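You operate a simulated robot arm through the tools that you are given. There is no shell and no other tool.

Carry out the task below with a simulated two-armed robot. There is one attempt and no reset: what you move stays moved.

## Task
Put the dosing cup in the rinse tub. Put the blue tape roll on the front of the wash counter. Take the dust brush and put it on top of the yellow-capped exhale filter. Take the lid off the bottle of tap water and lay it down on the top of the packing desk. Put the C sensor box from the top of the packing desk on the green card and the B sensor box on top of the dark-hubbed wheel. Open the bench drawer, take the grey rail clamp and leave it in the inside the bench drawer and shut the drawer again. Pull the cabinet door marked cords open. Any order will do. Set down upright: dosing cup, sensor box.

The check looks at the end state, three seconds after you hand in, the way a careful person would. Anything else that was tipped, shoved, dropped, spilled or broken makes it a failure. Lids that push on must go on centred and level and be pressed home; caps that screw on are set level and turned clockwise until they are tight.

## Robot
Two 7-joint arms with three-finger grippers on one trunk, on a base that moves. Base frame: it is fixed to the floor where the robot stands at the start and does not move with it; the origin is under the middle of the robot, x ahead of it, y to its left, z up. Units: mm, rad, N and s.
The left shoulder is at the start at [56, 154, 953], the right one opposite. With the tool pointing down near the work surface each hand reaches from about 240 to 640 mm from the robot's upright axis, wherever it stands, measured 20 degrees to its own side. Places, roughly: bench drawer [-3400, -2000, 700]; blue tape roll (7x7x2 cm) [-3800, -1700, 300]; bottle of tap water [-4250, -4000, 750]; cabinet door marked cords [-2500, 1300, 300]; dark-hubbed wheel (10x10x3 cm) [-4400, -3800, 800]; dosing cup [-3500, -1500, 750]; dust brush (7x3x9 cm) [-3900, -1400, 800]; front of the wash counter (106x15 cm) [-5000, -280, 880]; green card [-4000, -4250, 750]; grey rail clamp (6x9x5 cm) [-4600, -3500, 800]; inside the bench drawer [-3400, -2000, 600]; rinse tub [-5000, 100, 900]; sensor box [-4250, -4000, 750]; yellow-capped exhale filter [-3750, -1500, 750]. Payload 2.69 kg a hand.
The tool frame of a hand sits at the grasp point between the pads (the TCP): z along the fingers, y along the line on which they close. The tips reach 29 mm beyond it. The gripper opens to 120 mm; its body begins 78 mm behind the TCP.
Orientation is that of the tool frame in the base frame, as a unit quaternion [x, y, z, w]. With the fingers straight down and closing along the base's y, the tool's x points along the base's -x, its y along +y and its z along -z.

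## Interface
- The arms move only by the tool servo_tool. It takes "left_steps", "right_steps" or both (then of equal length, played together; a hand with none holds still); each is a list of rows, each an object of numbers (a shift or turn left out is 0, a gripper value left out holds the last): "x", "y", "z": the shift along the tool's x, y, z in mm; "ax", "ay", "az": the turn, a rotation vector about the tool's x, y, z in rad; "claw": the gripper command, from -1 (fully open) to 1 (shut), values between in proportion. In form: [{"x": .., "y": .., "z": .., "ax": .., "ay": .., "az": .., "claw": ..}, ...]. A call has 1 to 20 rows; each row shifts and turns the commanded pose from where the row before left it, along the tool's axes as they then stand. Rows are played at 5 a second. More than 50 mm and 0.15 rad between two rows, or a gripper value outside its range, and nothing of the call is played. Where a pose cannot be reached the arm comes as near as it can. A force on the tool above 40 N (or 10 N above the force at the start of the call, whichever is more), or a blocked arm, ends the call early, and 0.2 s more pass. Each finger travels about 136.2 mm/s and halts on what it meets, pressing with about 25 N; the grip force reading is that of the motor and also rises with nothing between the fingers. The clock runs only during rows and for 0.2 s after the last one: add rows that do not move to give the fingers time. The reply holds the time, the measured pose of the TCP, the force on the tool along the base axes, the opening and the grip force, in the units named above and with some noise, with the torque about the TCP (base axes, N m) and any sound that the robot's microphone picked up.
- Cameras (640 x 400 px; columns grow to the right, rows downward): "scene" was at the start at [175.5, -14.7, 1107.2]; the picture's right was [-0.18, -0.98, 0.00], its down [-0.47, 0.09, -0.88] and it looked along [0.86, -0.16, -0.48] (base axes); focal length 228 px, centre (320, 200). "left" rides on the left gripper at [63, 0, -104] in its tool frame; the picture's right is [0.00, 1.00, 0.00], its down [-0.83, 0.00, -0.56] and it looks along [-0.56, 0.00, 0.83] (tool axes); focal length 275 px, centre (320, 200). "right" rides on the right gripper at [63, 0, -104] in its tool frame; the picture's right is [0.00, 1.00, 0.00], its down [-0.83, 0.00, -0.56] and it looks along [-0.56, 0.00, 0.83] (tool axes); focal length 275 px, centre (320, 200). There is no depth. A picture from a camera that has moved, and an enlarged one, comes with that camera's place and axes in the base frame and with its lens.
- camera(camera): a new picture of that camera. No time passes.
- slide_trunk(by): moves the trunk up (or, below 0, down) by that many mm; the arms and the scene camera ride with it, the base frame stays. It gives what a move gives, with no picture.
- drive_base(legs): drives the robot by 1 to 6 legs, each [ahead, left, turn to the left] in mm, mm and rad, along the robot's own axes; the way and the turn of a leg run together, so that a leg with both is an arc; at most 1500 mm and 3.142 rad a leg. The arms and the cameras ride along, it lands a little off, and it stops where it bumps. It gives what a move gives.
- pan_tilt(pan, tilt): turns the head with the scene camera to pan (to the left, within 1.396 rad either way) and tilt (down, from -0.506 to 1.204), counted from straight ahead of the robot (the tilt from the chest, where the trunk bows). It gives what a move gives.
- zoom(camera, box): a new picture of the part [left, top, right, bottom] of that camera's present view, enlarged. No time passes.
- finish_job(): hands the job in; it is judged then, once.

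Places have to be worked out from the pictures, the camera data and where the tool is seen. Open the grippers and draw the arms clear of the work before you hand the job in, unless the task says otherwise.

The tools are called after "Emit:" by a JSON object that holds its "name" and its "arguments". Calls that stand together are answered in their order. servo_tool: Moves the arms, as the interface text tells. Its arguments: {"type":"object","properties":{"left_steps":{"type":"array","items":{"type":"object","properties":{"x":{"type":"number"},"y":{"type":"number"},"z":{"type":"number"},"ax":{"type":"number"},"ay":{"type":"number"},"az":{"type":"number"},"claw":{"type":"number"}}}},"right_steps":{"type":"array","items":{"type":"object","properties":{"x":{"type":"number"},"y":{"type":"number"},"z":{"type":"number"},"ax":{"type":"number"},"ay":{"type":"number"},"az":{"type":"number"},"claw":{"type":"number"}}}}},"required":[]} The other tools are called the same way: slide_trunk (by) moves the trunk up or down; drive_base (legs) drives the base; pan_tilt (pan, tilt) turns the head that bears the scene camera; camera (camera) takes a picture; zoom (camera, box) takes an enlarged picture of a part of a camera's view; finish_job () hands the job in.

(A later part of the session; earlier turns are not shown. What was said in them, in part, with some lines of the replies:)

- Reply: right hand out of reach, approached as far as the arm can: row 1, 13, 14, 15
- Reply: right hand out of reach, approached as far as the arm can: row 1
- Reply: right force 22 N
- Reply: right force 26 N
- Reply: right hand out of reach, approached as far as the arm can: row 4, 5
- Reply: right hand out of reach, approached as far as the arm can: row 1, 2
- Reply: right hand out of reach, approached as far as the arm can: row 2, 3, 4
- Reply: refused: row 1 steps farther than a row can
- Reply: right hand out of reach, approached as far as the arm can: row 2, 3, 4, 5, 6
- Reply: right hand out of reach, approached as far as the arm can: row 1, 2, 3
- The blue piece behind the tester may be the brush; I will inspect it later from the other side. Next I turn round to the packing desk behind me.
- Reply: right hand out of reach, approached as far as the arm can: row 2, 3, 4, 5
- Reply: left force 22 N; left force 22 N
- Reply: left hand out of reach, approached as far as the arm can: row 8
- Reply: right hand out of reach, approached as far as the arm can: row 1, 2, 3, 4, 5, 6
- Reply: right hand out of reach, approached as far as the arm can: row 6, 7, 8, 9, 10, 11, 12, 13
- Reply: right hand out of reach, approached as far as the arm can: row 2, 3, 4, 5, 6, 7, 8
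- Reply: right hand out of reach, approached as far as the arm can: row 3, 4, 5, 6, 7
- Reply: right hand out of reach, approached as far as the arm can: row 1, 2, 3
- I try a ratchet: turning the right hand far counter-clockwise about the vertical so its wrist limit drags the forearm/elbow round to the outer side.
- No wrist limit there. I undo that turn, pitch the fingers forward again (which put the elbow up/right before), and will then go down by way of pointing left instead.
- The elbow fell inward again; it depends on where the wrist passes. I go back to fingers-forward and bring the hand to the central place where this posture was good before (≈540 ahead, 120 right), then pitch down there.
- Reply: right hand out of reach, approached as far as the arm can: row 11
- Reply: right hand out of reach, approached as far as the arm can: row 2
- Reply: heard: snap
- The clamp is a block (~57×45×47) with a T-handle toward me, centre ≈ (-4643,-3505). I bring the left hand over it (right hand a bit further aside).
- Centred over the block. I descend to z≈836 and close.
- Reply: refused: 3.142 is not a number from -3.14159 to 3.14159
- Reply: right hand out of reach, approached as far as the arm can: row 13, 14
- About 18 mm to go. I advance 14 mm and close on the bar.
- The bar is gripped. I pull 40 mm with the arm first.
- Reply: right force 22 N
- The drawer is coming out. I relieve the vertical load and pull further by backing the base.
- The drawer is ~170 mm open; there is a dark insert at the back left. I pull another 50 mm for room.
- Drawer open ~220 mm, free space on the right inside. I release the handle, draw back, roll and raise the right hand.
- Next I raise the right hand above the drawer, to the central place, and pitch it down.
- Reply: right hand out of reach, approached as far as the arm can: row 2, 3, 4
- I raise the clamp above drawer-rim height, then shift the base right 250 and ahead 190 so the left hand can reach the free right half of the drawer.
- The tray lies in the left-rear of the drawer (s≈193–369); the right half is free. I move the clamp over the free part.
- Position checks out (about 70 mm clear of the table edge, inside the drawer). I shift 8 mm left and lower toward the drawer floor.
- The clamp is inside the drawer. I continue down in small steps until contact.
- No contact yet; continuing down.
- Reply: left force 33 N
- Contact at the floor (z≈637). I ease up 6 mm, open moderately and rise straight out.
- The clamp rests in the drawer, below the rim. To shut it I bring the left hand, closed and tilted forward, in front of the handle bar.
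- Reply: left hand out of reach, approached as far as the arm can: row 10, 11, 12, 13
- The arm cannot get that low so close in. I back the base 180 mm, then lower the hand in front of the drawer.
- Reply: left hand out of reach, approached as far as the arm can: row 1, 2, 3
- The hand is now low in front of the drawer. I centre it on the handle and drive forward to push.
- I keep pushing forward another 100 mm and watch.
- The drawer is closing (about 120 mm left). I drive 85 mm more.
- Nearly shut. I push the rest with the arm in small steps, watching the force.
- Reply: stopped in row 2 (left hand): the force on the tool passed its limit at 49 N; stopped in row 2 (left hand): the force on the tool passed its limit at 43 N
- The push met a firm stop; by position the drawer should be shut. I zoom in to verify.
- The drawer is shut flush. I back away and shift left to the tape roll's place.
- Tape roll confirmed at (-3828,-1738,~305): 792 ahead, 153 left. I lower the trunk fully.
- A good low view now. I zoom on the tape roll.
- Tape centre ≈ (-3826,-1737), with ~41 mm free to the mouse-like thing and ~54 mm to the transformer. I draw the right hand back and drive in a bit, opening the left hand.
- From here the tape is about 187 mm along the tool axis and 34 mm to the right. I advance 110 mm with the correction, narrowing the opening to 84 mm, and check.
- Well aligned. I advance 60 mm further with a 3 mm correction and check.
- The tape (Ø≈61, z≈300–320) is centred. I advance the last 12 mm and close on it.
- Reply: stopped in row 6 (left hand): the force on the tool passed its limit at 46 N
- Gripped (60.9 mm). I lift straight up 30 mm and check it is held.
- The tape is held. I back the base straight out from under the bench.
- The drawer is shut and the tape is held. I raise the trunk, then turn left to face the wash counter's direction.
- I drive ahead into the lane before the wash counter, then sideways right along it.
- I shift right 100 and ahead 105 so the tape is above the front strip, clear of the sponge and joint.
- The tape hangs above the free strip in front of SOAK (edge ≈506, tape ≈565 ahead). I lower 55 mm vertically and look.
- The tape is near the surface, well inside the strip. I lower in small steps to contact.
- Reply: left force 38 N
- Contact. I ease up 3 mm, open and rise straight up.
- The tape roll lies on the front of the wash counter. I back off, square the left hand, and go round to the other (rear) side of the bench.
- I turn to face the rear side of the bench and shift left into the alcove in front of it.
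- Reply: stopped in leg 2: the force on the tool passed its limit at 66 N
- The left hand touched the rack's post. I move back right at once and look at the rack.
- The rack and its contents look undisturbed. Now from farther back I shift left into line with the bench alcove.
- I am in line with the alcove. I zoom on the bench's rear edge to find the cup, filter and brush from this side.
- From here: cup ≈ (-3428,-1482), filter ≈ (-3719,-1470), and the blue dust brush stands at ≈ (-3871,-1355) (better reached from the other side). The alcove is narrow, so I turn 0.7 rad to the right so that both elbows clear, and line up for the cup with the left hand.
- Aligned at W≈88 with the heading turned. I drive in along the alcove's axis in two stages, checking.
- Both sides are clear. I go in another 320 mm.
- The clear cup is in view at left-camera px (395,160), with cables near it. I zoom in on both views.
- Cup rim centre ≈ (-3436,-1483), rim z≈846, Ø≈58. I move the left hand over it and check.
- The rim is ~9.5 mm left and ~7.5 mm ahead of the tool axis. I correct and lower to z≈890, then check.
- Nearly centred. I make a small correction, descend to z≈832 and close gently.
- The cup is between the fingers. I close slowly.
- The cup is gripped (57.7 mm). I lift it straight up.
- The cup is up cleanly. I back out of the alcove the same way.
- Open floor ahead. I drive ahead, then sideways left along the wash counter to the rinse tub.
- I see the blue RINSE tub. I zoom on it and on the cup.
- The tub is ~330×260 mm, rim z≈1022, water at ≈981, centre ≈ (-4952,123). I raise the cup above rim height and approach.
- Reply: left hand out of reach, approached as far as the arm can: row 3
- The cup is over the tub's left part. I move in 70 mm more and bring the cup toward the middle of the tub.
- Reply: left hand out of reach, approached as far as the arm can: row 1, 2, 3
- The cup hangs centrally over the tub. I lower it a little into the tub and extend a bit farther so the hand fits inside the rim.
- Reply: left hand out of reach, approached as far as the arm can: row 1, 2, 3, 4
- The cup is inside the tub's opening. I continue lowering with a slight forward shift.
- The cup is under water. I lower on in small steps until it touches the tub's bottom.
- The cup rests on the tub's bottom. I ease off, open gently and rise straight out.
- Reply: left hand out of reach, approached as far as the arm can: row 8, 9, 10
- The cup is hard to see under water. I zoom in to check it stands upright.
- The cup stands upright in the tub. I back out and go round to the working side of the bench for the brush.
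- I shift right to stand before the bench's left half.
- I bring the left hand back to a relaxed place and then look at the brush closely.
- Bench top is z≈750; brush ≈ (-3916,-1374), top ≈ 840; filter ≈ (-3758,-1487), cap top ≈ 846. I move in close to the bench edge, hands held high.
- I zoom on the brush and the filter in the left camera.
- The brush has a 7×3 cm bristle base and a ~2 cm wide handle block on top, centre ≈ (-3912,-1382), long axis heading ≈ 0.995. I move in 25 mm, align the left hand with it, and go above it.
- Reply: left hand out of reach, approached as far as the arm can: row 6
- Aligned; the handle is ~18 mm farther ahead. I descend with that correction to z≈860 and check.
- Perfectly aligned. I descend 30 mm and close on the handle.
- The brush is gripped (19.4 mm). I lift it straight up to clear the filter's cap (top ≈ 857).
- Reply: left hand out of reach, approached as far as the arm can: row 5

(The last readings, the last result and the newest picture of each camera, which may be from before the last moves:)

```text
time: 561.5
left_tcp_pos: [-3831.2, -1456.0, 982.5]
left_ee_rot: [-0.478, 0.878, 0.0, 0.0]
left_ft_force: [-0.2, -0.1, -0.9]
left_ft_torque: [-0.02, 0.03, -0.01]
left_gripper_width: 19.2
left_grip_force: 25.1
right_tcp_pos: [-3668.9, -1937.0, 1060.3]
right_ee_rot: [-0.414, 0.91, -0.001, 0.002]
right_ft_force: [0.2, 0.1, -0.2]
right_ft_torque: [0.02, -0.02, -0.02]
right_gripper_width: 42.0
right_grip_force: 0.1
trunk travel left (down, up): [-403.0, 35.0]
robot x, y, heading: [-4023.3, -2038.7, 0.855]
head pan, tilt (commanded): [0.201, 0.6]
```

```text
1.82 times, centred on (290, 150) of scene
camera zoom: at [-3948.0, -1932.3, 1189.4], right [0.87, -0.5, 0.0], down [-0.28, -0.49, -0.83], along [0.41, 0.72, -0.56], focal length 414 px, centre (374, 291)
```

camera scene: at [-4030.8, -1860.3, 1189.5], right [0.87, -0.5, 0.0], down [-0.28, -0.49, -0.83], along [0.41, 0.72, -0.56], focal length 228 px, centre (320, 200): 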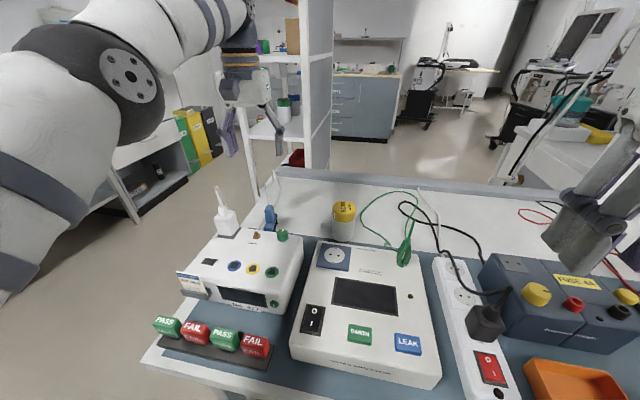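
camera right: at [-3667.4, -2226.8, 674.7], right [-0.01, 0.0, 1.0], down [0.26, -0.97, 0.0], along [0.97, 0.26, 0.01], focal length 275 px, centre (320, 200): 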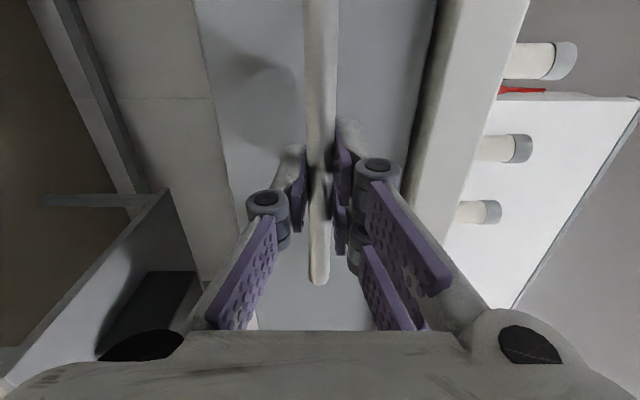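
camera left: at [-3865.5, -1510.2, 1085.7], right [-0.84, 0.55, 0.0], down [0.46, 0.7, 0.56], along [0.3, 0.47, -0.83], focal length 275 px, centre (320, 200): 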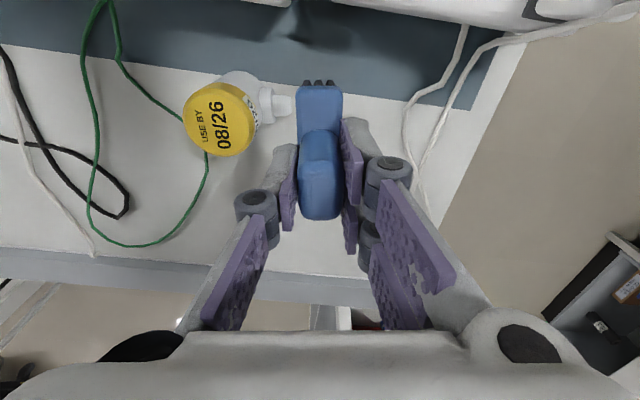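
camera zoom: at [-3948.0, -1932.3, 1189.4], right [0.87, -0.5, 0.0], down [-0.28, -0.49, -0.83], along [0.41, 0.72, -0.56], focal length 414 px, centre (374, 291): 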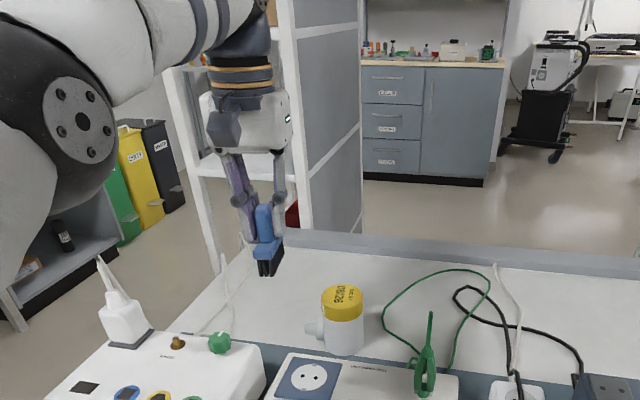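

Cap centre measured at (-3755,-1495). I move the brush over it and check.

Emit:
{"name": "servo_tool", "arguments": {"left_steps": [{"y": -42.5, "x": -4.2}, {"y": -42.5, "x": -4.2}, {}, {}]}}

Emit:
{"name": "camera", "arguments": {"camera": "left"}}

Emit:
{"name": "zoom", "arguments": {"camera": "scene", "box": [240, 80, 400, 260]}}

```text
time: 562.5
left_tcp_pos: [-3772.7, -1509.9, 976.8]
left_ee_rot: [-0.478, 0.878, 0.001, -0.002]
left_ft_force: [-0.6, -0.2, -0.8]
left_ft_torque: [0.0, -0.02, 0.02]
left_gripper_width: 19.4
left_grip_force: 25.2
left hand out of reach, approached as far as the arm can: row 1, 2
right_tcp_pos: [-3668.5, -1938.1, 1060.9]
right_ee_rot: [-0.414, 0.91, -0.001, 0.002]
right_ft_force: [-0.2, 0.3, 0.1]
right_ft_torque: [-0.03, -0.01, -0.01]
right_gripper_width: 42.1
right_grip_force: 0.0
trunk travel left (down, up): [-403.0, 35.0]
robot x, y, heading: [-4023.6, -2042.7, 0.855]
head pan, tilt (commanded): [0.201, 0.6]
```

```text
taken
camera left: at [-3806.6, -1563.3, 1080.0], right [-0.84, 0.55, 0.0], down [0.46, 0.7, 0.55], along [0.3, 0.46, -0.83], focal length 275 px, centre (320, 200)
```

left: 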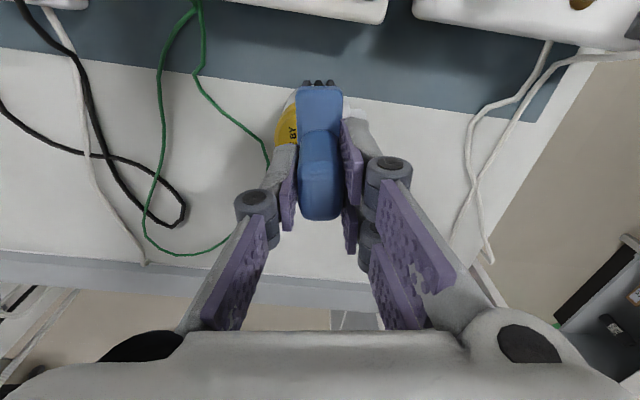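

```text
2.22 times, centred on (320, 170) of scene
camera zoom: at [-3948.3, -1932.1, 1189.4], right [0.87, -0.5, 0.0], down [-0.28, -0.49, -0.83], along [0.41, 0.72, -0.56], focal length 506 px, centre (320, 267)
```

zoom: 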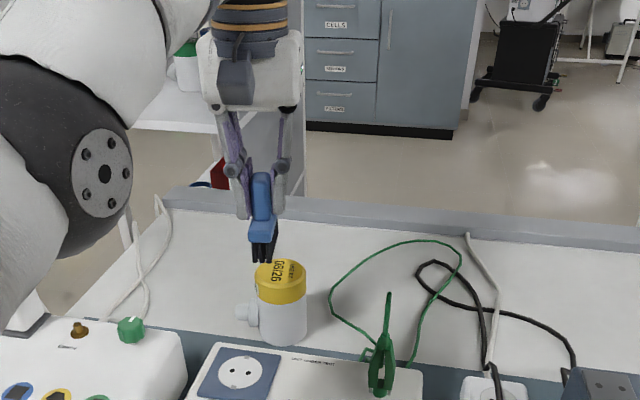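

The arm is just at its reach limit, ~22 mm short. I lower slightly (still above the cap) and nudge the base forward.

Emit:
{"name": "servo_tool", "arguments": {"left_steps": [{"z": 14}, {"x": -6, "y": -6.8}, {}]}}

Emit:
{"name": "drive_base", "arguments": {"legs": [[15, 0, 0]]}}

Emit:
{"name": "camera", "arguments": {"camera": "left"}}

Emit:
{"name": "zoom", "arguments": {"camera": "scene", "box": [240, 80, 400, 260]}}

```text
time: 563.3
left_tcp_pos: [-3764.9, -1509.6, 961.0]
left_ee_rot: [-0.479, 0.878, 0.0, -0.001]
left_ft_force: [0.1, 0.6, -0.5]
left_ft_torque: [0.03, 0.02, -0.01]
left_gripper_width: 19.5
left_grip_force: 24.7
left hand out of reach, approached as far as the arm can: row 1, 2
right_tcp_pos: [-3669.9, -1936.8, 1060.8]
right_ee_rot: [-0.414, 0.91, -0.001, 0.001]
right_ft_force: [0.7, -0.5, 0.5]
right_ft_torque: [0.03, -0.01, 0.01]
right_gripper_width: 41.9
right_grip_force: 0.1
trunk travel left (down, up): [-403.0, 35.0]
robot x, y, heading: [-4018.9, -2041.0, 0.854]
head pan, tilt (commanded): [0.201, 0.6]
```

```text
time: 564.1
left_tcp_pos: [-3754.9, -1498.3, 961.1]
left_ee_rot: [-0.478, 0.878, 0.0, -0.001]
left_ft_force: [-0.4, 0.5, -1.2]
left_ft_torque: [-0.04, 0.02, -0.04]
left_gripper_width: 19.4
left_grip_force: 24.8
right_tcp_pos: [-3660.3, -1925.0, 1060.7]
right_ee_rot: [-0.414, 0.91, -0.001, 0.002]
right_ft_force: [1.0, 0.4, -0.5]
right_ft_torque: [-0.04, 0.02, -0.01]
right_gripper_width: 42.2
right_grip_force: 0.0
trunk travel left (down, up): [-403.0, 35.0]
robot x, y, heading: [-4009.6, -2033.1, 0.851]
head pan, tilt (commanded): [0.201, 0.6]
```

```text
taken
camera left: at [-3790.1, -1551.8, 1065.2], right [-0.84, 0.55, 0.0], down [0.46, 0.7, 0.56], along [0.3, 0.46, -0.83], focal length 275 px, centre (320, 200)
```

left: 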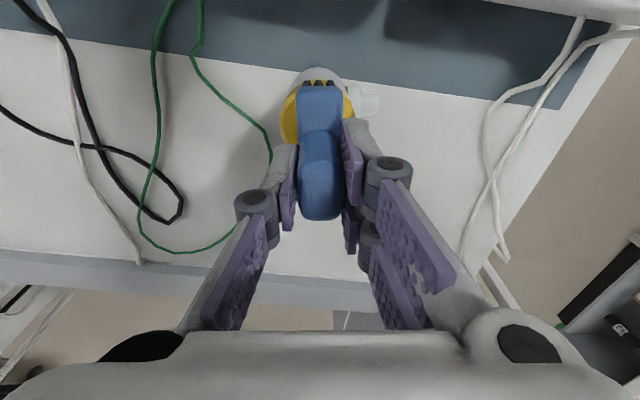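

```text
2.22 times, centred on (320, 170) of scene
camera zoom: at [-3938.2, -1920.4, 1189.3], right [0.87, -0.5, 0.0], down [-0.28, -0.49, -0.82], along [0.41, 0.72, -0.57], focal length 506 px, centre (320, 267)
```

zoom: 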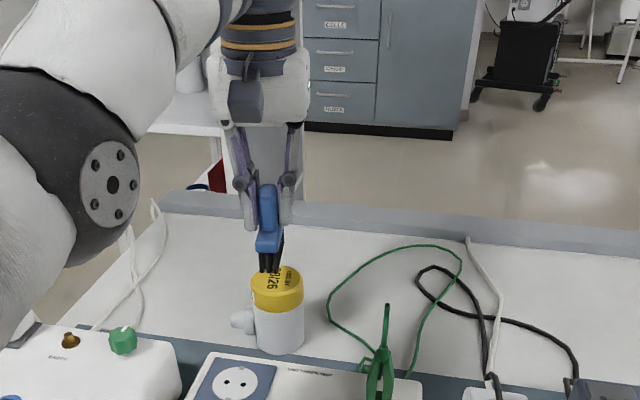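

The brush is over the cap centre. I lower 15 mm, then in small steps to contact.

Emit:
{"name": "servo_tool", "arguments": {"left_steps": [{"z": 10}, {"z": 5}, {}, {}]}}

Emit:
{"name": "camera", "arguments": {"camera": "left"}}

Emit:
{"name": "zoom", "arguments": {"camera": "scene", "box": [270, 130, 370, 230]}}

```text
time: 565.1
left_tcp_pos: [-3753.2, -1495.9, 947.6]
left_ee_rot: [-0.477, 0.879, 0.001, -0.002]
left_ft_force: [0.0, -0.7, -1.2]
left_ft_torque: [-0.01, -0.01, 0.03]
left_gripper_width: 19.2
left_grip_force: 25.0
right_tcp_pos: [-3659.2, -1925.4, 1060.2]
right_ee_rot: [-0.413, 0.911, -0.002, 0.001]
right_ft_force: [-0.1, 0.4, -1.2]
right_ft_torque: [0.02, -0.01, 0.01]
right_gripper_width: 41.7
right_grip_force: 0.1
trunk travel left (down, up): [-403.0, 35.0]
robot x, y, heading: [-4013.0, -2034.0, 0.852]
head pan, tilt (commanded): [0.201, 0.6]
```

```text
taken
camera left: at [-3788.1, -1550.3, 1051.1], right [-0.84, 0.55, 0.0], down [0.46, 0.7, 0.55], along [0.3, 0.46, -0.83], focal length 275 px, centre (320, 200)
```

left: 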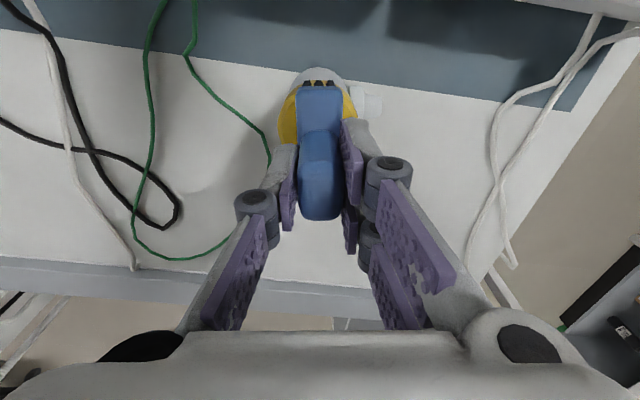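

```text
4.00 times, centred on (320, 180) of scene
camera zoom: at [-3938.6, -1920.8, 1189.4], right [0.87, -0.5, 0.0], down [-0.28, -0.49, -0.83], along [0.41, 0.72, -0.56], focal length 911 px, centre (320, 280)
```

zoom: 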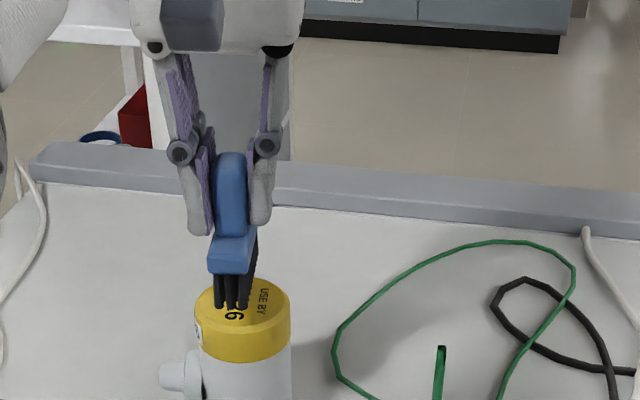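

The brush is ~15 mm above the cap, 3–4 mm left of centre. I correct and keep lowering in small steps.

Emit:
{"name": "servo_tool", "arguments": {"left_steps": [{"y": -3, "z": 4}, {"z": 4}, {}, {}]}}

Emit:
{"name": "servo_tool", "arguments": {"left_steps": [{"z": 3}, {}, {}]}}

Emit:
{"name": "servo_tool", "arguments": {"left_steps": [{"z": 3}, {}, {}]}}

Emit:
{"name": "zoom", "arguments": {"camera": "scene", "box": [270, 130, 370, 230]}}

```text
time: 566.1
left_tcp_pos: [-3751.2, -1497.0, 938.4]
left_ee_rot: [-0.478, 0.878, 0.0, -0.002]
left_ft_force: [0.2, -0.8, -1.0]
left_ft_torque: [0.02, 0.0, -0.03]
left_gripper_width: 19.3
left_grip_force: 25.3
left hand out of reach, approached as far as the arm can: row 2
right_tcp_pos: [-3660.0, -1926.8, 1061.0]
right_ee_rot: [-0.412, 0.911, -0.001, 0.002]
right_ft_force: [-0.1, 0.9, 0.1]
right_ft_torque: [0.0, 0.01, -0.03]
right_gripper_width: 41.9
right_grip_force: 0.0
trunk travel left (down, up): [-403.0, 35.0]
robot x, y, heading: [-4011.3, -2032.1, 0.85]
head pan, tilt (commanded): [0.201, 0.6]
```

```text
time: 566.9
left_tcp_pos: [-3750.3, -1497.0, 936.9]
left_ee_rot: [-0.478, 0.878, 0.0, -0.002]
left_ft_force: [0.5, 0.7, -1.4]
left_ft_torque: [-0.02, 0.0, -0.03]
left_gripper_width: 19.5
left_grip_force: 25.1
right_tcp_pos: [-3660.0, -1925.5, 1061.1]
right_ee_rot: [-0.413, 0.911, -0.001, 0.002]
right_ft_force: [0.6, -0.2, 0.3]
right_ft_torque: [-0.01, 0.0, 0.02]
right_gripper_width: 42.1
right_grip_force: 0.1
trunk travel left (down, up): [-403.0, 35.0]
robot x, y, heading: [-4009.8, -2032.8, 0.851]
head pan, tilt (commanded): [0.201, 0.6]
```

```text
time: 567.7
left_tcp_pos: [-3749.2, -1497.2, 934.5]
left_ee_rot: [-0.478, 0.879, 0.0, -0.002]
left_ft_force: [0.8, -0.1, -0.9]
left_ft_torque: [0.02, 0.0, 0.0]
left_gripper_width: 19.3
left_grip_force: 24.9
right_tcp_pos: [-3659.2, -1926.2, 1060.3]
right_ee_rot: [-0.413, 0.911, -0.002, 0.002]
right_ft_force: [0.5, 0.6, 1.3]
right_ft_torque: [0.0, 0.0, -0.01]
right_gripper_width: 41.7
right_grip_force: 0.2
trunk travel left (down, up): [-403.0, 35.0]
robot x, y, heading: [-4012.1, -2031.3, 0.851]
head pan, tilt (commanded): [0.201, 0.6]
```

```text
4.00 times, centred on (320, 180) of scene
camera zoom: at [-3938.6, -1920.8, 1189.4], right [0.87, -0.5, 0.0], down [-0.28, -0.49, -0.83], along [0.41, 0.72, -0.56], focal length 911 px, centre (320, 280)
```

zoom: 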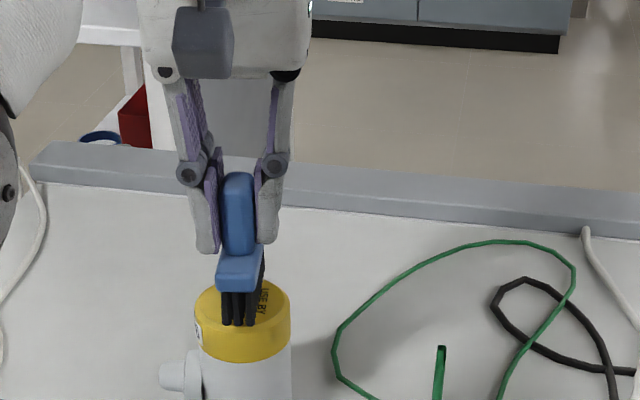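

Laterally centred. I check the left camera for the fore-aft alignment.

Emit:
{"name": "zoom", "arguments": {"camera": "left", "box": [240, 40, 400, 200]}}

```text
2.50 times, centred on (320, 120) of left
camera zoom: at [-3784.1, -1550.5, 1037.5], right [-0.84, 0.55, 0.0], down [0.46, 0.7, 0.55], along [0.3, 0.46, -0.83], focal length 688 px, centre (320, 400)
```

zoom: 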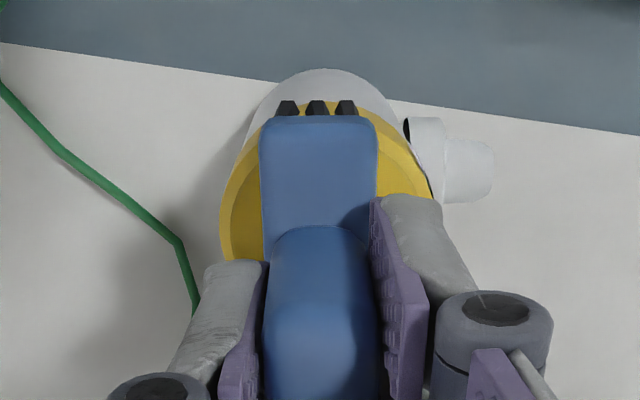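

Fore-aft alignment is within 2 mm. I continue lowering to contact.

Emit:
{"name": "servo_tool", "arguments": {"left_steps": [{"z": 2.5}, {}, {}]}}

Emit:
{"name": "servo_tool", "arguments": {"left_steps": [{"z": 2.5}, {}, {}]}}

Emit:
{"name": "servo_tool", "arguments": {"left_steps": [{"z": 2}, {}, {}]}}

```text
time: 568.5
left_tcp_pos: [-3750.3, -1497.7, 931.0]
left_ee_rot: [-0.478, 0.878, 0.0, -0.002]
left_ft_force: [0.4, 0.7, -0.3]
left_ft_torque: [0.01, -0.01, 0.03]
left_gripper_width: 19.3
left_grip_force: 25.0
right_tcp_pos: [-3659.5, -1925.4, 1061.1]
right_ee_rot: [-0.413, 0.911, -0.002, 0.001]
right_ft_force: [0.3, 0.2, 0.2]
right_ft_torque: [0.01, 0.0, 0.04]
right_gripper_width: 42.0
right_grip_force: 0.1
trunk travel left (down, up): [-403.0, 35.0]
robot x, y, heading: [-4010.3, -2032.5, 0.85]
head pan, tilt (commanded): [0.201, 0.6]
```

```text
time: 569.3
left_tcp_pos: [-3748.0, -1496.2, 928.6]
left_ee_rot: [-0.477, 0.879, 0.0, -0.001]
left_ft_force: [0.6, 0.2, -0.2]
left_ft_torque: [0.02, 0.0, -0.02]
left_gripper_width: 19.5
left_grip_force: 25.0
right_tcp_pos: [-3659.3, -1926.5, 1060.3]
right_ee_rot: [-0.413, 0.911, -0.001, 0.002]
right_ft_force: [-0.5, -0.2, 0.1]
right_ft_torque: [-0.01, -0.02, 0.02]
right_gripper_width: 42.2
right_grip_force: 0.1
trunk travel left (down, up): [-403.0, 35.0]
robot x, y, heading: [-4007.9, -2034.0, 0.857]
head pan, tilt (commanded): [0.201, 0.6]
```

```text
time: 570.1
left_tcp_pos: [-3748.4, -1496.2, 927.1]
left_ee_rot: [-0.477, 0.879, 0.001, -0.001]
left_ft_force: [0.3, 0.0, -1.1]
left_ft_torque: [-0.05, 0.0, 0.02]
left_gripper_width: 19.5
left_grip_force: 25.0
right_tcp_pos: [-3661.3, -1925.3, 1060.5]
right_ee_rot: [-0.413, 0.911, -0.002, 0.002]
right_ft_force: [-0.3, -1.8, 0.1]
right_ft_torque: [0.02, 0.03, -0.01]
right_gripper_width: 41.9
right_grip_force: 0.1
trunk travel left (down, up): [-403.0, 35.0]
robot x, y, heading: [-4007.6, -2033.0, 0.855]
head pan, tilt (commanded): [0.201, 0.6]
```

Emit:
{"name": "zoom", "arguments": {"camera": "scene", "box": [280, 150, 350, 220]}}

Emit:
{"name": "zoom", "arguments": {"camera": "left", "box": [240, 40, 400, 200]}}

```text
5.71 times, centred on (315, 185) of scene
camera zoom: at [-3938.6, -1920.8, 1189.4], right [0.87, -0.5, 0.0], down [-0.28, -0.49, -0.83], along [0.41, 0.72, -0.56], focal length 1301 px, centre (349, 286)
```

zoom: 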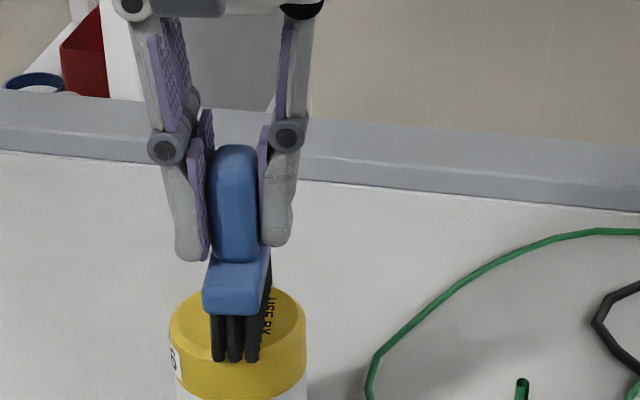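

```text
2.50 times, centred on (320, 120) of left
camera zoom: at [-3782.8, -1549.7, 1030.6], right [-0.84, 0.55, 0.0], down [0.46, 0.7, 0.55], along [0.3, 0.46, -0.83], focal length 688 px, centre (320, 400)
```

zoom: 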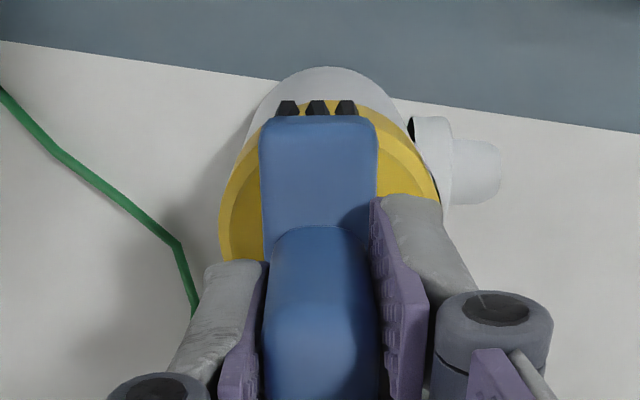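

Bristles are about at the cap surface. I continue in 2 mm steps.

Emit:
{"name": "servo_tool", "arguments": {"left_steps": [{"z": 2}, {}, {}]}}

Emit:
{"name": "servo_tool", "arguments": {"left_steps": [{"z": 2}, {}, {}]}}

Emit:
{"name": "servo_tool", "arguments": {"left_steps": [{"z": 2}, {}, {}]}}

```text
time: 570.9
left_tcp_pos: [-3749.0, -1495.9, 925.7]
left_ee_rot: [-0.478, 0.878, -0.001, 0.0]
left_ft_force: [1.0, -0.2, 5.8]
left_ft_torque: [0.06, 0.0, -0.02]
left_gripper_width: 19.5
left_grip_force: 25.9
left hand out of reach, approached as far as the arm can: row 1
right_tcp_pos: [-3659.4, -1925.9, 1061.4]
right_ee_rot: [-0.413, 0.911, -0.001, 0.003]
right_ft_force: [0.3, -0.7, 0.3]
right_ft_torque: [0.0, -0.02, 0.0]
right_gripper_width: 42.0
right_grip_force: 0.0
trunk travel left (down, up): [-403.0, 35.0]
robot x, y, heading: [-4010.3, -2032.5, 0.852]
head pan, tilt (commanded): [0.201, 0.6]
```

```text
time: 571.7
left_tcp_pos: [-3749.0, -1497.6, 925.3]
left_ee_rot: [-0.479, 0.878, 0.0, 0.002]
left_ft_force: [-0.4, -1.0, 20.3]
left_ft_torque: [0.04, -0.03, 0.01]
left_gripper_width: 19.0
left_grip_force: 25.1
right_tcp_pos: [-3660.7, -1927.2, 1062.0]
right_ee_rot: [-0.413, 0.911, -0.002, 0.004]
right_ft_force: [-0.2, -1.2, 0.3]
right_ft_torque: [0.0, -0.01, 0.02]
right_gripper_width: 41.9
right_grip_force: 0.1
trunk travel left (down, up): [-403.0, 35.0]
robot x, y, heading: [-4013.3, -2030.6, 0.851]
head pan, tilt (commanded): [0.201, 0.6]
```

```text
time: 572.5
left_tcp_pos: [-3748.5, -1496.8, 921.2]
left_ee_rot: [-0.478, 0.878, 0.001, -0.001]
left_ft_force: [0.9, -0.6, 20.8]
left_ft_torque: [0.04, -0.08, -0.02]
left_gripper_width: 19.3
left_grip_force: 25.1
right_tcp_pos: [-3660.2, -1928.0, 1061.2]
right_ee_rot: [-0.413, 0.911, -0.001, 0.003]
right_ft_force: [-0.2, 0.5, 0.3]
right_ft_torque: [-0.01, -0.04, -0.03]
right_gripper_width: 41.9
right_grip_force: 0.0
trunk travel left (down, up): [-403.0, 35.0]
robot x, y, heading: [-4013.0, -2030.2, 0.852]
head pan, tilt (commanded): [0.201, 0.6]
```

Contact (20 N). I ease up 2 mm, open slowly, and rise.

Emit:
{"name": "servo_tool", "arguments": {"left_steps": [{"z": -2}, {}, {"claw": 0.6}, {"claw": 0.5}, {"claw": 0.3}, {"claw": 0.1}, {}]}}

Emit:
{"name": "zoom", "arguments": {"camera": "scene", "box": [280, 150, 350, 220]}}

```text
time: 574.1
left_tcp_pos: [-3747.0, -1496.0, 923.5]
left_ee_rot: [-0.479, 0.878, 0.0, 0.0]
left_ft_force: [0.5, -0.2, -0.1]
left_ft_torque: [0.01, -0.03, -0.03]
left_gripper_width: 54.1
left_grip_force: 0.1
right_tcp_pos: [-3659.4, -1926.2, 1062.1]
right_ee_rot: [-0.413, 0.911, -0.001, 0.002]
right_ft_force: [-0.4, -0.6, 0.2]
right_ft_torque: [0.04, 0.02, -0.05]
right_gripper_width: 41.8
right_grip_force: 0.0
trunk travel left (down, up): [-403.0, 35.0]
robot x, y, heading: [-4012.1, -2033.3, 0.855]
head pan, tilt (commanded): [0.201, 0.6]
```

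```text
5.71 times, centred on (315, 185) of scene
camera zoom: at [-3938.6, -1920.9, 1189.4], right [0.87, -0.5, 0.0], down [-0.28, -0.49, -0.83], along [0.41, 0.72, -0.56], focal length 1301 px, centre (349, 286)
```

zoom: 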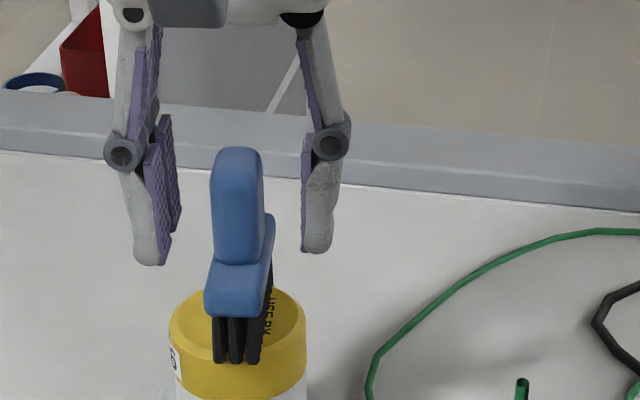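

The brush stands on the filter's cap. I open wider and raise the hand straight up.

Emit:
{"name": "servo_tool", "arguments": {"left_steps": [{"claw": -0.4}, {}, {"z": -15}, {"z": -15}, {"z": -15}, {"z": -15}, {"z": -15}, {}]}}

Emit:
{"name": "zoom", "arguments": {"camera": "scene", "box": [250, 80, 390, 220]}}

Emit:
{"name": "camera", "arguments": {"camera": "left"}}

```text
time: 575.9
left_tcp_pos: [-3759.6, -1505.9, 994.0]
left_ee_rot: [-0.478, 0.878, 0.0, 0.0]
left_ft_force: [0.0, 0.7, 0.2]
left_ft_torque: [0.0, -0.02, 0.03]
left_gripper_width: 84.0
left_grip_force: 0.1
left hand out of reach, approached as far as the arm can: row 4, 5, 6, 7
right_tcp_pos: [-3659.8, -1927.2, 1061.4]
right_ee_rot: [-0.413, 0.911, -0.001, 0.001]
right_ft_force: [-0.8, 0.2, -0.8]
right_ft_torque: [-0.04, 0.04, 0.01]
right_gripper_width: 41.9
right_grip_force: 0.1
trunk travel left (down, up): [-403.0, 35.0]
robot x, y, heading: [-4010.6, -2031.0, 0.85]
head pan, tilt (commanded): [0.201, 0.6]
```

```text
2.86 times, centred on (320, 150) of scene
camera zoom: at [-3938.5, -1920.7, 1189.3], right [0.87, -0.5, 0.0], down [-0.28, -0.49, -0.82], along [0.41, 0.72, -0.57], focal length 650 px, centre (320, 343)
```

zoom: 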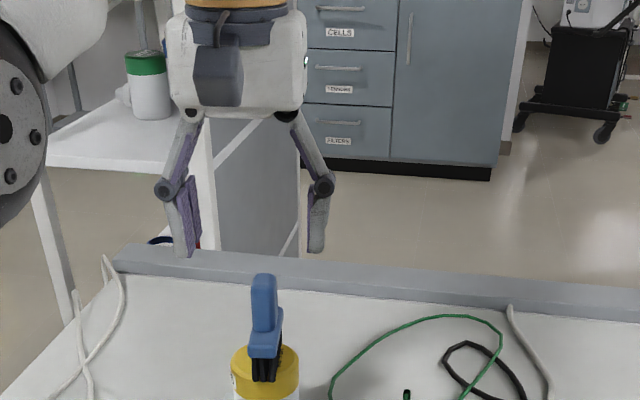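

```text
taken
camera left: at [-3794.2, -1559.9, 1097.6], right [-0.84, 0.55, 0.0], down [0.46, 0.7, 0.56], along [0.3, 0.46, -0.83], focal length 275 px, centre (320, 200)
```

left: 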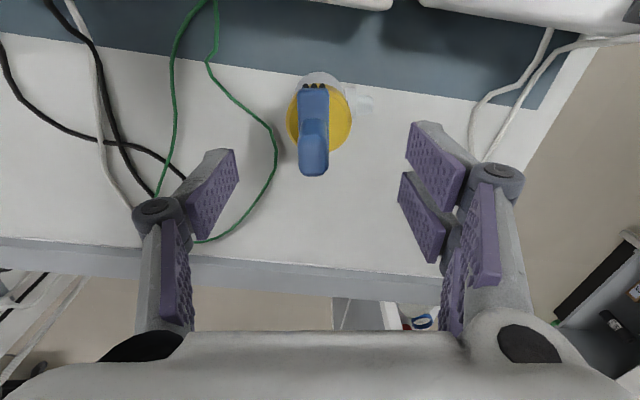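

The brush is centred on the cap and clear of the hand. I back away from the bench.

Emit:
{"name": "drive_base", "arguments": {"legs": [[-320, 0, 0]]}}

Emit:
{"name": "pan_tilt", "arguments": {"pan": 0.0, "tilt": 0.5}}

Emit:
{"name": "camera", "arguments": {"camera": "scene"}}

Emit:
{"name": "zoom", "arguments": {"camera": "scene", "box": [220, 140, 480, 300]}}

```text
time: 578.0
left_tcp_pos: [-3969.9, -1746.2, 993.6]
left_ee_rot: [-0.477, 0.879, 0.0, 0.0]
left_ft_force: [-0.1, 0.5, -0.8]
left_ft_torque: [0.0, -0.02, 0.01]
left_gripper_width: 84.3
left_grip_force: 0.1
right_tcp_pos: [-3869.8, -2166.0, 1061.6]
right_ee_rot: [-0.413, 0.911, -0.001, 0.002]
right_ft_force: [-0.3, -0.6, 0.6]
right_ft_torque: [0.01, -0.01, -0.01]
right_gripper_width: 41.8
right_grip_force: 0.0
trunk travel left (down, up): [-403.0, 35.0]
robot x, y, heading: [-4220.2, -2274.4, 0.848]
head pan, tilt (commanded): [0.201, 0.6]
```

```text
time: 578.7
left_tcp_pos: [-3969.4, -1746.2, 992.9]
left_ee_rot: [-0.477, 0.879, -0.001, -0.001]
left_ft_force: [-0.6, 0.1, -0.2]
left_ft_torque: [0.0, -0.02, -0.02]
left_gripper_width: 84.1
left_grip_force: 0.1
right_tcp_pos: [-3870.4, -2166.3, 1061.5]
right_ee_rot: [-0.413, 0.911, -0.002, 0.001]
right_ft_force: [0.1, 0.2, 0.6]
right_ft_torque: [-0.03, -0.02, 0.01]
right_gripper_width: 42.1
right_grip_force: 0.0
trunk travel left (down, up): [-403.0, 35.0]
robot x, y, heading: [-4221.8, -2272.9, 0.849]
head pan, tilt (commanded): [0.0, 0.499]
```

```text
taken
camera scene: at [-4132.0, -2168.3, 1198.4], right [0.75, -0.66, 0.0], down [-0.32, -0.36, -0.88], along [0.58, 0.66, -0.48], focal length 228 px, centre (320, 200)
```

scene: 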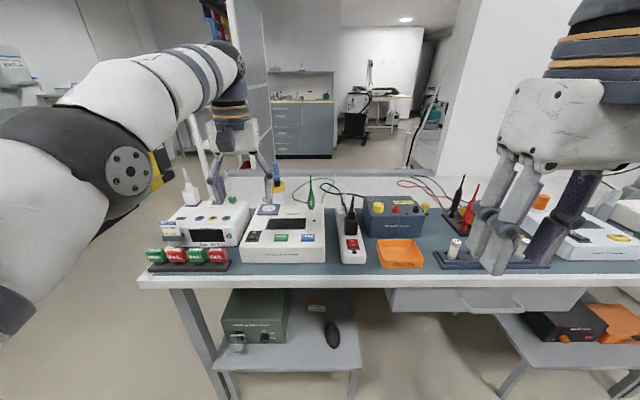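

```text
2.46 times, centred on (350, 220) of scene
camera zoom: at [-4132.0, -2168.3, 1198.4], right [0.75, -0.66, 0.0], down [-0.32, -0.36, -0.88], along [0.58, 0.66, -0.48], focal length 560 px, centre (246, 151)
```

zoom: 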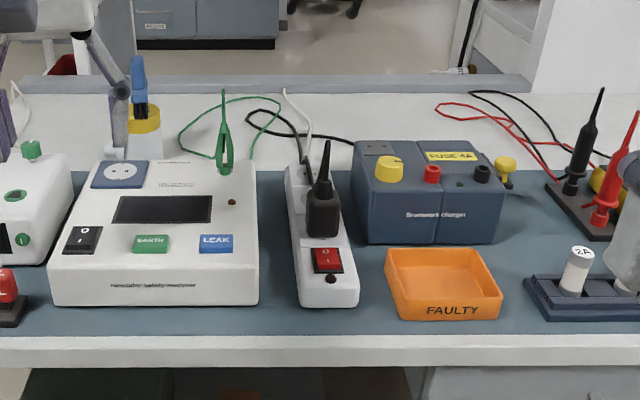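

The bench looks undisturbed and the drawer shut. I zoom on the drawer to be sure.

Emit:
{"name": "zoom", "arguments": {"camera": "scene", "box": [360, 230, 620, 340]}}

Emit:
{"name": "pan_tilt", "arguments": {"pan": 0.45, "tilt": 0.2}}

Emit:
{"name": "camera", "arguments": {"camera": "scene"}}

```text
2.46 times, centred on (490, 285) of scene
camera zoom: at [-4132.0, -2168.3, 1198.4], right [0.75, -0.66, 0.0], down [-0.32, -0.36, -0.88], along [0.58, 0.66, -0.48], focal length 560 px, centre (-98, -9)
```

zoom: 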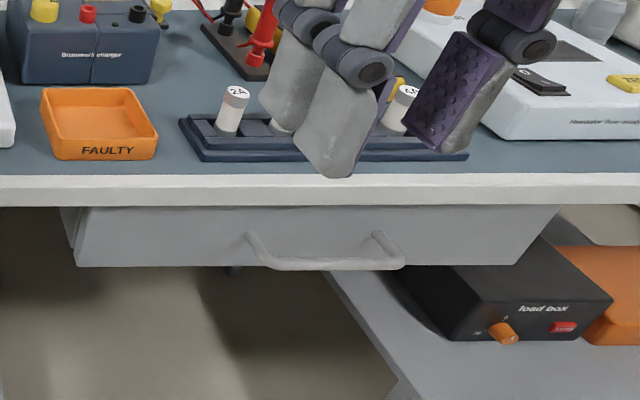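

```text
time: 579.6
left_tcp_pos: [-3969.5, -1746.7, 994.2]
left_ee_rot: [-0.477, 0.879, 0.0, 0.0]
left_ft_force: [0.5, 0.3, 0.9]
left_ft_torque: [-0.04, 0.01, -0.03]
left_gripper_width: 83.9
left_grip_force: 0.1
right_tcp_pos: [-3868.9, -2165.6, 1060.3]
right_ee_rot: [-0.413, 0.911, -0.001, 0.002]
right_ft_force: [0.5, -0.3, 0.0]
right_ft_torque: [0.0, 0.0, -0.03]
right_gripper_width: 42.0
right_grip_force: 0.1
trunk travel left (down, up): [-403.0, 35.0]
robot x, y, heading: [-4218.7, -2271.0, 0.849]
head pan, tilt (commanded): [0.45, 0.201]
```

```text
taken
camera scene: at [-4167.1, -2147.0, 1226.1], right [0.96, -0.27, 0.0], down [-0.05, -0.19, -0.98], along [0.26, 0.94, -0.2], focal length 228 px, centre (320, 200)
```

scene: 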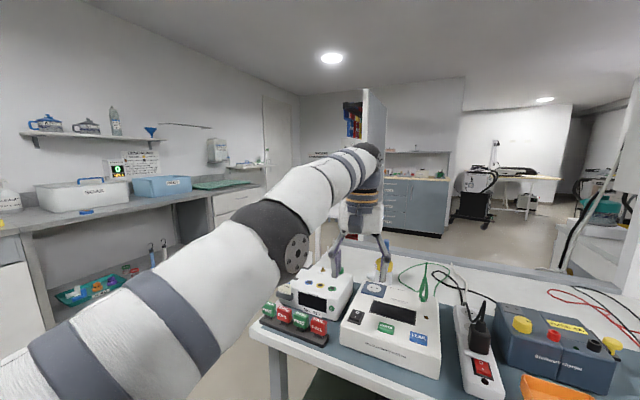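

Everything is in place: drawer shut, tape and tub visible on the wash counter. I open both grippers and draw back from the bench.

Emit:
{"name": "servo_tool", "arguments": {"left_steps": [{"claw": -1, "x": 20}, {"x": 30}, {"x": 30}, {}], "right_steps": [{"claw": -1}, {}, {}, {}]}}

Emit:
{"name": "drive_base", "arguments": {"legs": [[-200, 0, 0]]}}

Emit:
{"name": "pan_tilt", "arguments": {"pan": 0.1, "tilt": 0.35}}

Emit:
{"name": "camera", "arguments": {"camera": "scene"}}

Emit:
{"name": "zoom", "arguments": {"camera": "scene", "box": [200, 120, 420, 260]}}

```text
time: 580.6
left_tcp_pos: [-4011.6, -1812.6, 994.8]
left_ee_rot: [-0.478, 0.878, 0.0, -0.001]
left_ft_force: [-0.2, 0.3, 0.1]
left_ft_torque: [-0.01, 0.0, 0.0]
left_gripper_width: 120.1
left_grip_force: 0.1
right_tcp_pos: [-3868.9, -2165.2, 1060.5]
right_ee_rot: [-0.413, 0.911, -0.001, 0.001]
right_ft_force: [0.9, 0.0, 0.3]
right_ft_torque: [-0.06, 0.0, -0.01]
right_gripper_width: 120.0
right_grip_force: 0.0
trunk travel left (down, up): [-403.0, 35.0]
robot x, y, heading: [-4219.1, -2268.7, 0.85]
head pan, tilt (commanded): [0.45, 0.201]
```

```text
time: 582.2
left_tcp_pos: [-4145.0, -1964.7, 993.7]
left_ee_rot: [-0.478, 0.878, -0.001, 0.0]
left_ft_force: [0.4, 0.6, 0.3]
left_ft_torque: [0.04, -0.02, 0.04]
left_gripper_width: 120.0
left_grip_force: 0.0
right_tcp_pos: [-4001.2, -2315.3, 1061.4]
right_ee_rot: [-0.414, 0.91, -0.001, 0.002]
right_ft_force: [0.6, 0.3, -0.3]
right_ft_torque: [0.03, 0.01, 0.01]
right_gripper_width: 120.1
right_grip_force: 0.1
trunk travel left (down, up): [-403.0, 35.0]
robot x, y, heading: [-4348.5, -2420.3, 0.852]
head pan, tilt (commanded): [0.45, 0.201]
```

```text
time: 583.1
left_tcp_pos: [-4145.1, -1963.6, 993.7]
left_ee_rot: [-0.478, 0.878, 0.0, -0.001]
left_ft_force: [0.7, -0.2, -0.5]
left_ft_torque: [-0.02, -0.01, -0.02]
left_gripper_width: 120.0
left_grip_force: 0.1
right_tcp_pos: [-4001.4, -2316.8, 1061.1]
right_ee_rot: [-0.414, 0.91, -0.001, 0.001]
right_ft_force: [-0.6, 0.3, -0.1]
right_ft_torque: [0.04, 0.02, 0.03]
right_gripper_width: 120.0
right_grip_force: 0.1
trunk travel left (down, up): [-403.0, 35.0]
robot x, y, heading: [-4348.4, -2423.4, 0.853]
head pan, tilt (commanded): [0.099, 0.351]
```

```text
taken
camera scene: at [-4270.2, -2311.7, 1212.2], right [0.81, -0.58, 0.0], down [-0.2, -0.28, -0.94], along [0.55, 0.76, -0.34], focal length 228 px, centre (320, 200)
```

scene: 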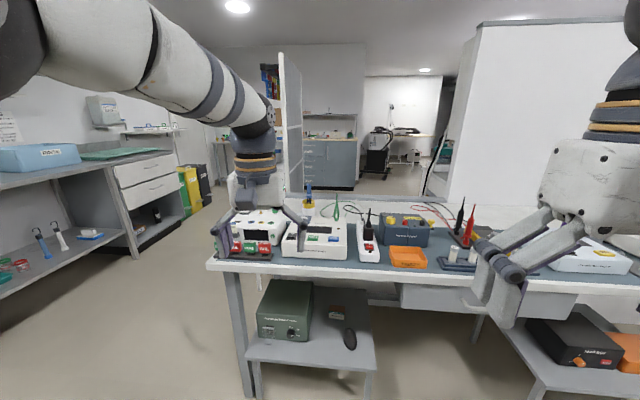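

```text
2.86 times, centred on (310, 190) of scene
camera zoom: at [-4270.2, -2311.7, 1212.2], right [0.81, -0.58, 0.0], down [-0.2, -0.28, -0.94], along [0.55, 0.76, -0.34], focal length 650 px, centre (349, 229)
```

zoom: 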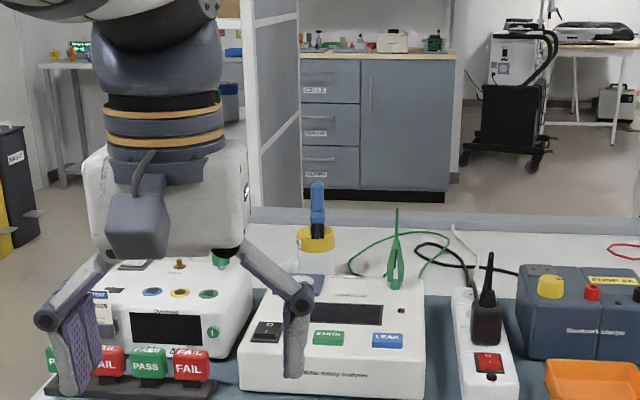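

The brush stands on the filter. As a last check I turn and look at the packing desk once more.

Emit:
{"name": "drive_base", "arguments": {"legs": [[0, 0, 2.9]]}}

Emit:
{"name": "pan_tilt", "arguments": {"pan": 0.75, "tilt": 0.3}}

Emit:
{"name": "camera", "arguments": {"camera": "scene"}}

```text
time: 590.3
left_tcp_pos: [-4649.9, -2827.6, 994.4]
left_ee_rot: [0.923, 0.384, 0.001, 0.0]
left_ft_force: [-0.3, 1.2, 0.7]
left_ft_torque: [0.02, 0.01, 0.0]
left_gripper_width: 120.1
left_grip_force: 0.1
right_tcp_pos: [-4717.2, -2452.2, 1061.4]
right_ee_rot: [0.949, 0.316, -0.002, -0.002]
right_ft_force: [-0.2, -0.1, -0.3]
right_ft_torque: [0.01, 0.02, 0.0]
right_gripper_width: 120.0
right_grip_force: 0.1
trunk travel left (down, up): [-403.0, 35.0]
robot x, y, heading: [-4349.9, -2423.1, -2.498]
head pan, tilt (commanded): [0.099, 0.351]
```

```text
time: 591.4
left_tcp_pos: [-4649.9, -2826.5, 994.2]
left_ee_rot: [0.924, 0.384, 0.001, 0.0]
left_ft_force: [0.3, 0.5, -0.2]
left_ft_torque: [0.0, 0.01, 0.02]
left_gripper_width: 120.2
left_grip_force: 0.0
right_tcp_pos: [-4716.5, -2452.0, 1060.9]
right_ee_rot: [0.949, 0.316, -0.002, -0.001]
right_ft_force: [0.7, -0.5, -0.2]
right_ft_torque: [0.0, -0.02, 0.02]
right_gripper_width: 119.9
right_grip_force: 0.0
trunk travel left (down, up): [-403.0, 35.0]
robot x, y, heading: [-4353.7, -2420.4, -2.5]
head pan, tilt (commanded): [0.75, 0.3]
```

```text
taken
camera scene: at [-4403.1, -2537.0, 1216.8], right [-0.98, 0.18, 0.0], down [0.05, 0.29, -0.96], along [-0.17, -0.94, -0.3], focal length 228 px, centre (320, 200)
```

scene: 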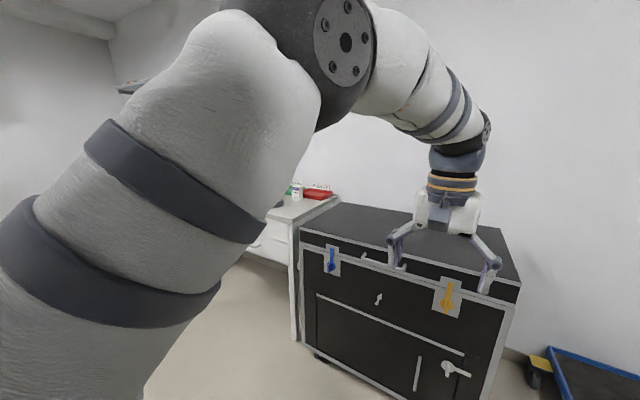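

The arm hides the desk; I turn the base a bit more toward it.

Emit:
{"name": "drive_base", "arguments": {"legs": [[0, 0, 0.75]]}}

Emit:
{"name": "pan_tilt", "arguments": {"pan": 0.0, "tilt": 0.3}}

Emit:
{"name": "zoom", "arguments": {"camera": "scene", "box": [160, 80, 480, 280]}}

```text
time: 593.8
left_tcp_pos: [-4292.0, -2920.4, 994.5]
left_ee_rot: [0.718, 0.696, 0.002, 0.0]
left_ft_force: [-0.1, -0.1, -0.2]
left_ft_torque: [0.02, -0.01, -0.02]
left_gripper_width: 119.9
left_grip_force: 0.1
right_tcp_pos: [-4597.7, -2693.7, 1060.1]
right_ee_rot: [0.767, 0.642, -0.002, 0.0]
right_ft_force: [-0.2, -0.3, 0.1]
right_ft_torque: [0.0, -0.01, -0.01]
right_gripper_width: 120.1
right_grip_force: 0.0
trunk travel left (down, up): [-403.0, 35.0]
robot x, y, heading: [-4350.5, -2424.9, -1.753]
head pan, tilt (commanded): [0.75, 0.3]
```

```text
time: 594.9
left_tcp_pos: [-4294.1, -2921.1, 994.2]
left_ee_rot: [0.718, 0.696, 0.0, 0.0]
left_ft_force: [0.7, 0.6, 0.1]
left_ft_torque: [-0.01, 0.0, -0.01]
left_gripper_width: 120.2
left_grip_force: 0.1
right_tcp_pos: [-4598.0, -2693.6, 1060.2]
right_ee_rot: [0.767, 0.642, -0.003, -0.001]
right_ft_force: [0.5, 1.2, 0.2]
right_ft_torque: [-0.03, -0.01, 0.03]
right_gripper_width: 120.1
right_grip_force: 0.1
trunk travel left (down, up): [-403.0, 35.0]
robot x, y, heading: [-4348.9, -2420.7, -1.744]
head pan, tilt (commanded): [0.0, 0.3]
```

```text
2.00 times, centred on (320, 180) of scene
camera zoom: at [-4376.2, -2553.4, 1216.9], right [-0.98, 0.18, 0.0], down [0.05, 0.29, -0.96], along [-0.17, -0.94, -0.3], focal length 455 px, centre (320, 240)
```

zoom: 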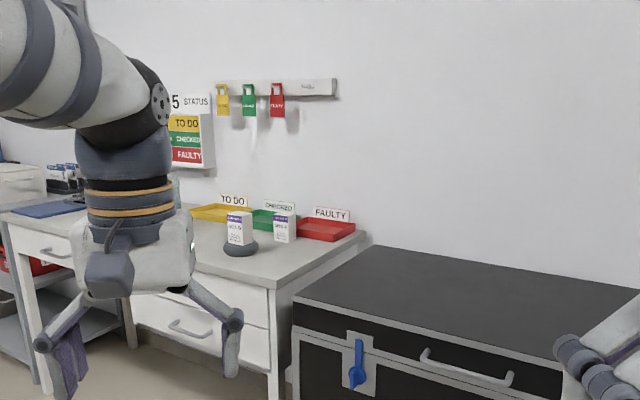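

B stands on the wheel. I pan left for the rest of the desk.

Emit:
{"name": "pan_tilt", "arguments": {"pan": 0.55, "tilt": 0.25}}

Emit:
{"name": "camera", "arguments": {"camera": "scene"}}

Emit:
{"name": "zoom", "arguments": {"camera": "scene", "box": [260, 140, 460, 260]}}

```text
time: 595.8
left_tcp_pos: [-4292.4, -2920.7, 994.7]
left_ee_rot: [0.718, 0.697, 0.002, 0.0]
left_ft_force: [-0.5, 0.5, -0.8]
left_ft_torque: [0.01, -0.02, -0.02]
left_gripper_width: 120.0
left_grip_force: 0.1
right_tcp_pos: [-4597.1, -2692.1, 1060.6]
right_ee_rot: [0.767, 0.642, -0.002, 0.0]
right_ft_force: [0.5, 0.0, -0.5]
right_ft_torque: [0.01, 0.0, 0.0]
right_gripper_width: 120.1
right_grip_force: 0.0
trunk travel left (down, up): [-403.0, 35.0]
robot x, y, heading: [-4350.6, -2422.1, -1.754]
head pan, tilt (commanded): [0.55, 0.25]
```

```text
taken
camera scene: at [-4325.9, -2548.5, 1221.6], right [-0.93, -0.36, 0.0], down [-0.09, 0.23, -0.97], along [0.35, -0.9, -0.25], focal length 228 px, centre (320, 200)
```

scene: 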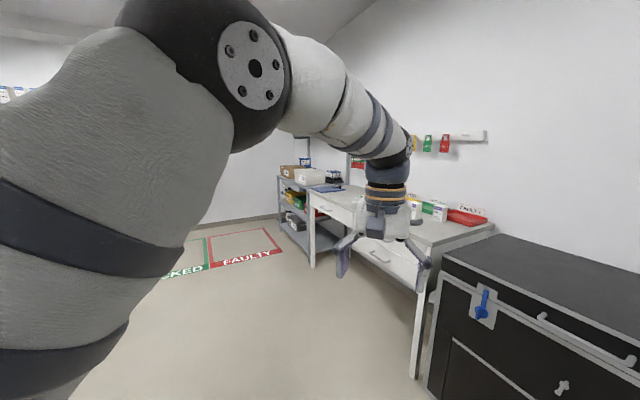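

```text
3.20 times, centred on (360, 200) of scene
camera zoom: at [-4325.9, -2548.5, 1221.6], right [-0.93, -0.36, 0.0], down [-0.09, 0.23, -0.97], along [0.35, -0.9, -0.25], focal length 729 px, centre (192, 200)
```

zoom: 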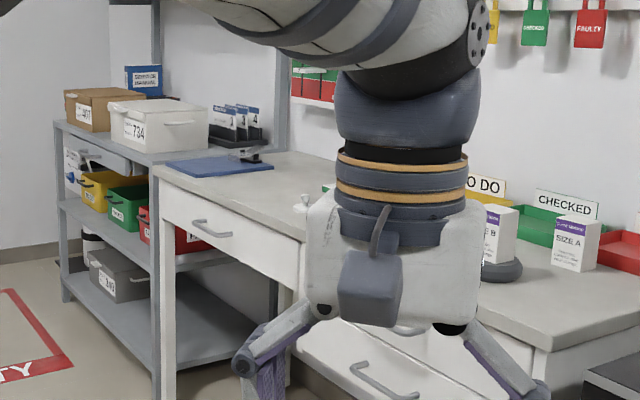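

The lid lies on the desk, B stands on the wheel, and nothing there has changed since I placed C on the card. All jobs are done, the grippers are open and the arms are clear, so I hand in.

Emit:
{"name": "finish_job", "arguments": {}}

```text
The job is handed in.
```

I carried out every step and handed the job in; I have not seen the judgement.

| Task | End state |
|---|---|
| Dosing cup | Standing upright on the bottom of the rinse tub, under water |
| Blue tape roll | Lying flat on the front strip of the wash counter, in front of the SOAK box |
| Dust brush | Standing on its bristles, centred on the yellow filter cap |
| Bottle lid | Off and lying on top of the packing desk; the bottle still stands where it was |
| C sensor box | Upright on the green card |
| B sensor box | Upright on the dark-hubbed wheel |
| Grey rail clamp | Inside the bench drawer, beside the small tray already there; drawer pushed shut to its stop |
| Cords cabinet door | Open, about 76° |

Four things a careful checker might notice:

- **Rack contact:** while driving to the back of the bench, my left hand hit a post of the white shelf rack at about 66 N. I moved off at once, and the rack and everything on it looked unchanged.
- **Snap sound:** I heard a snap when the fingers closed on the lid's knob. The lid then came off with no load, and both lid and bottle looked whole.
- **Dosing cup:** it is hard to see under the water. The last close view showed it upright.
- **C box:** I last saw it in place on the card partway through the job. My arm hid it in the final look at the desk.

Both grippers are open and the arms are clear of the work.
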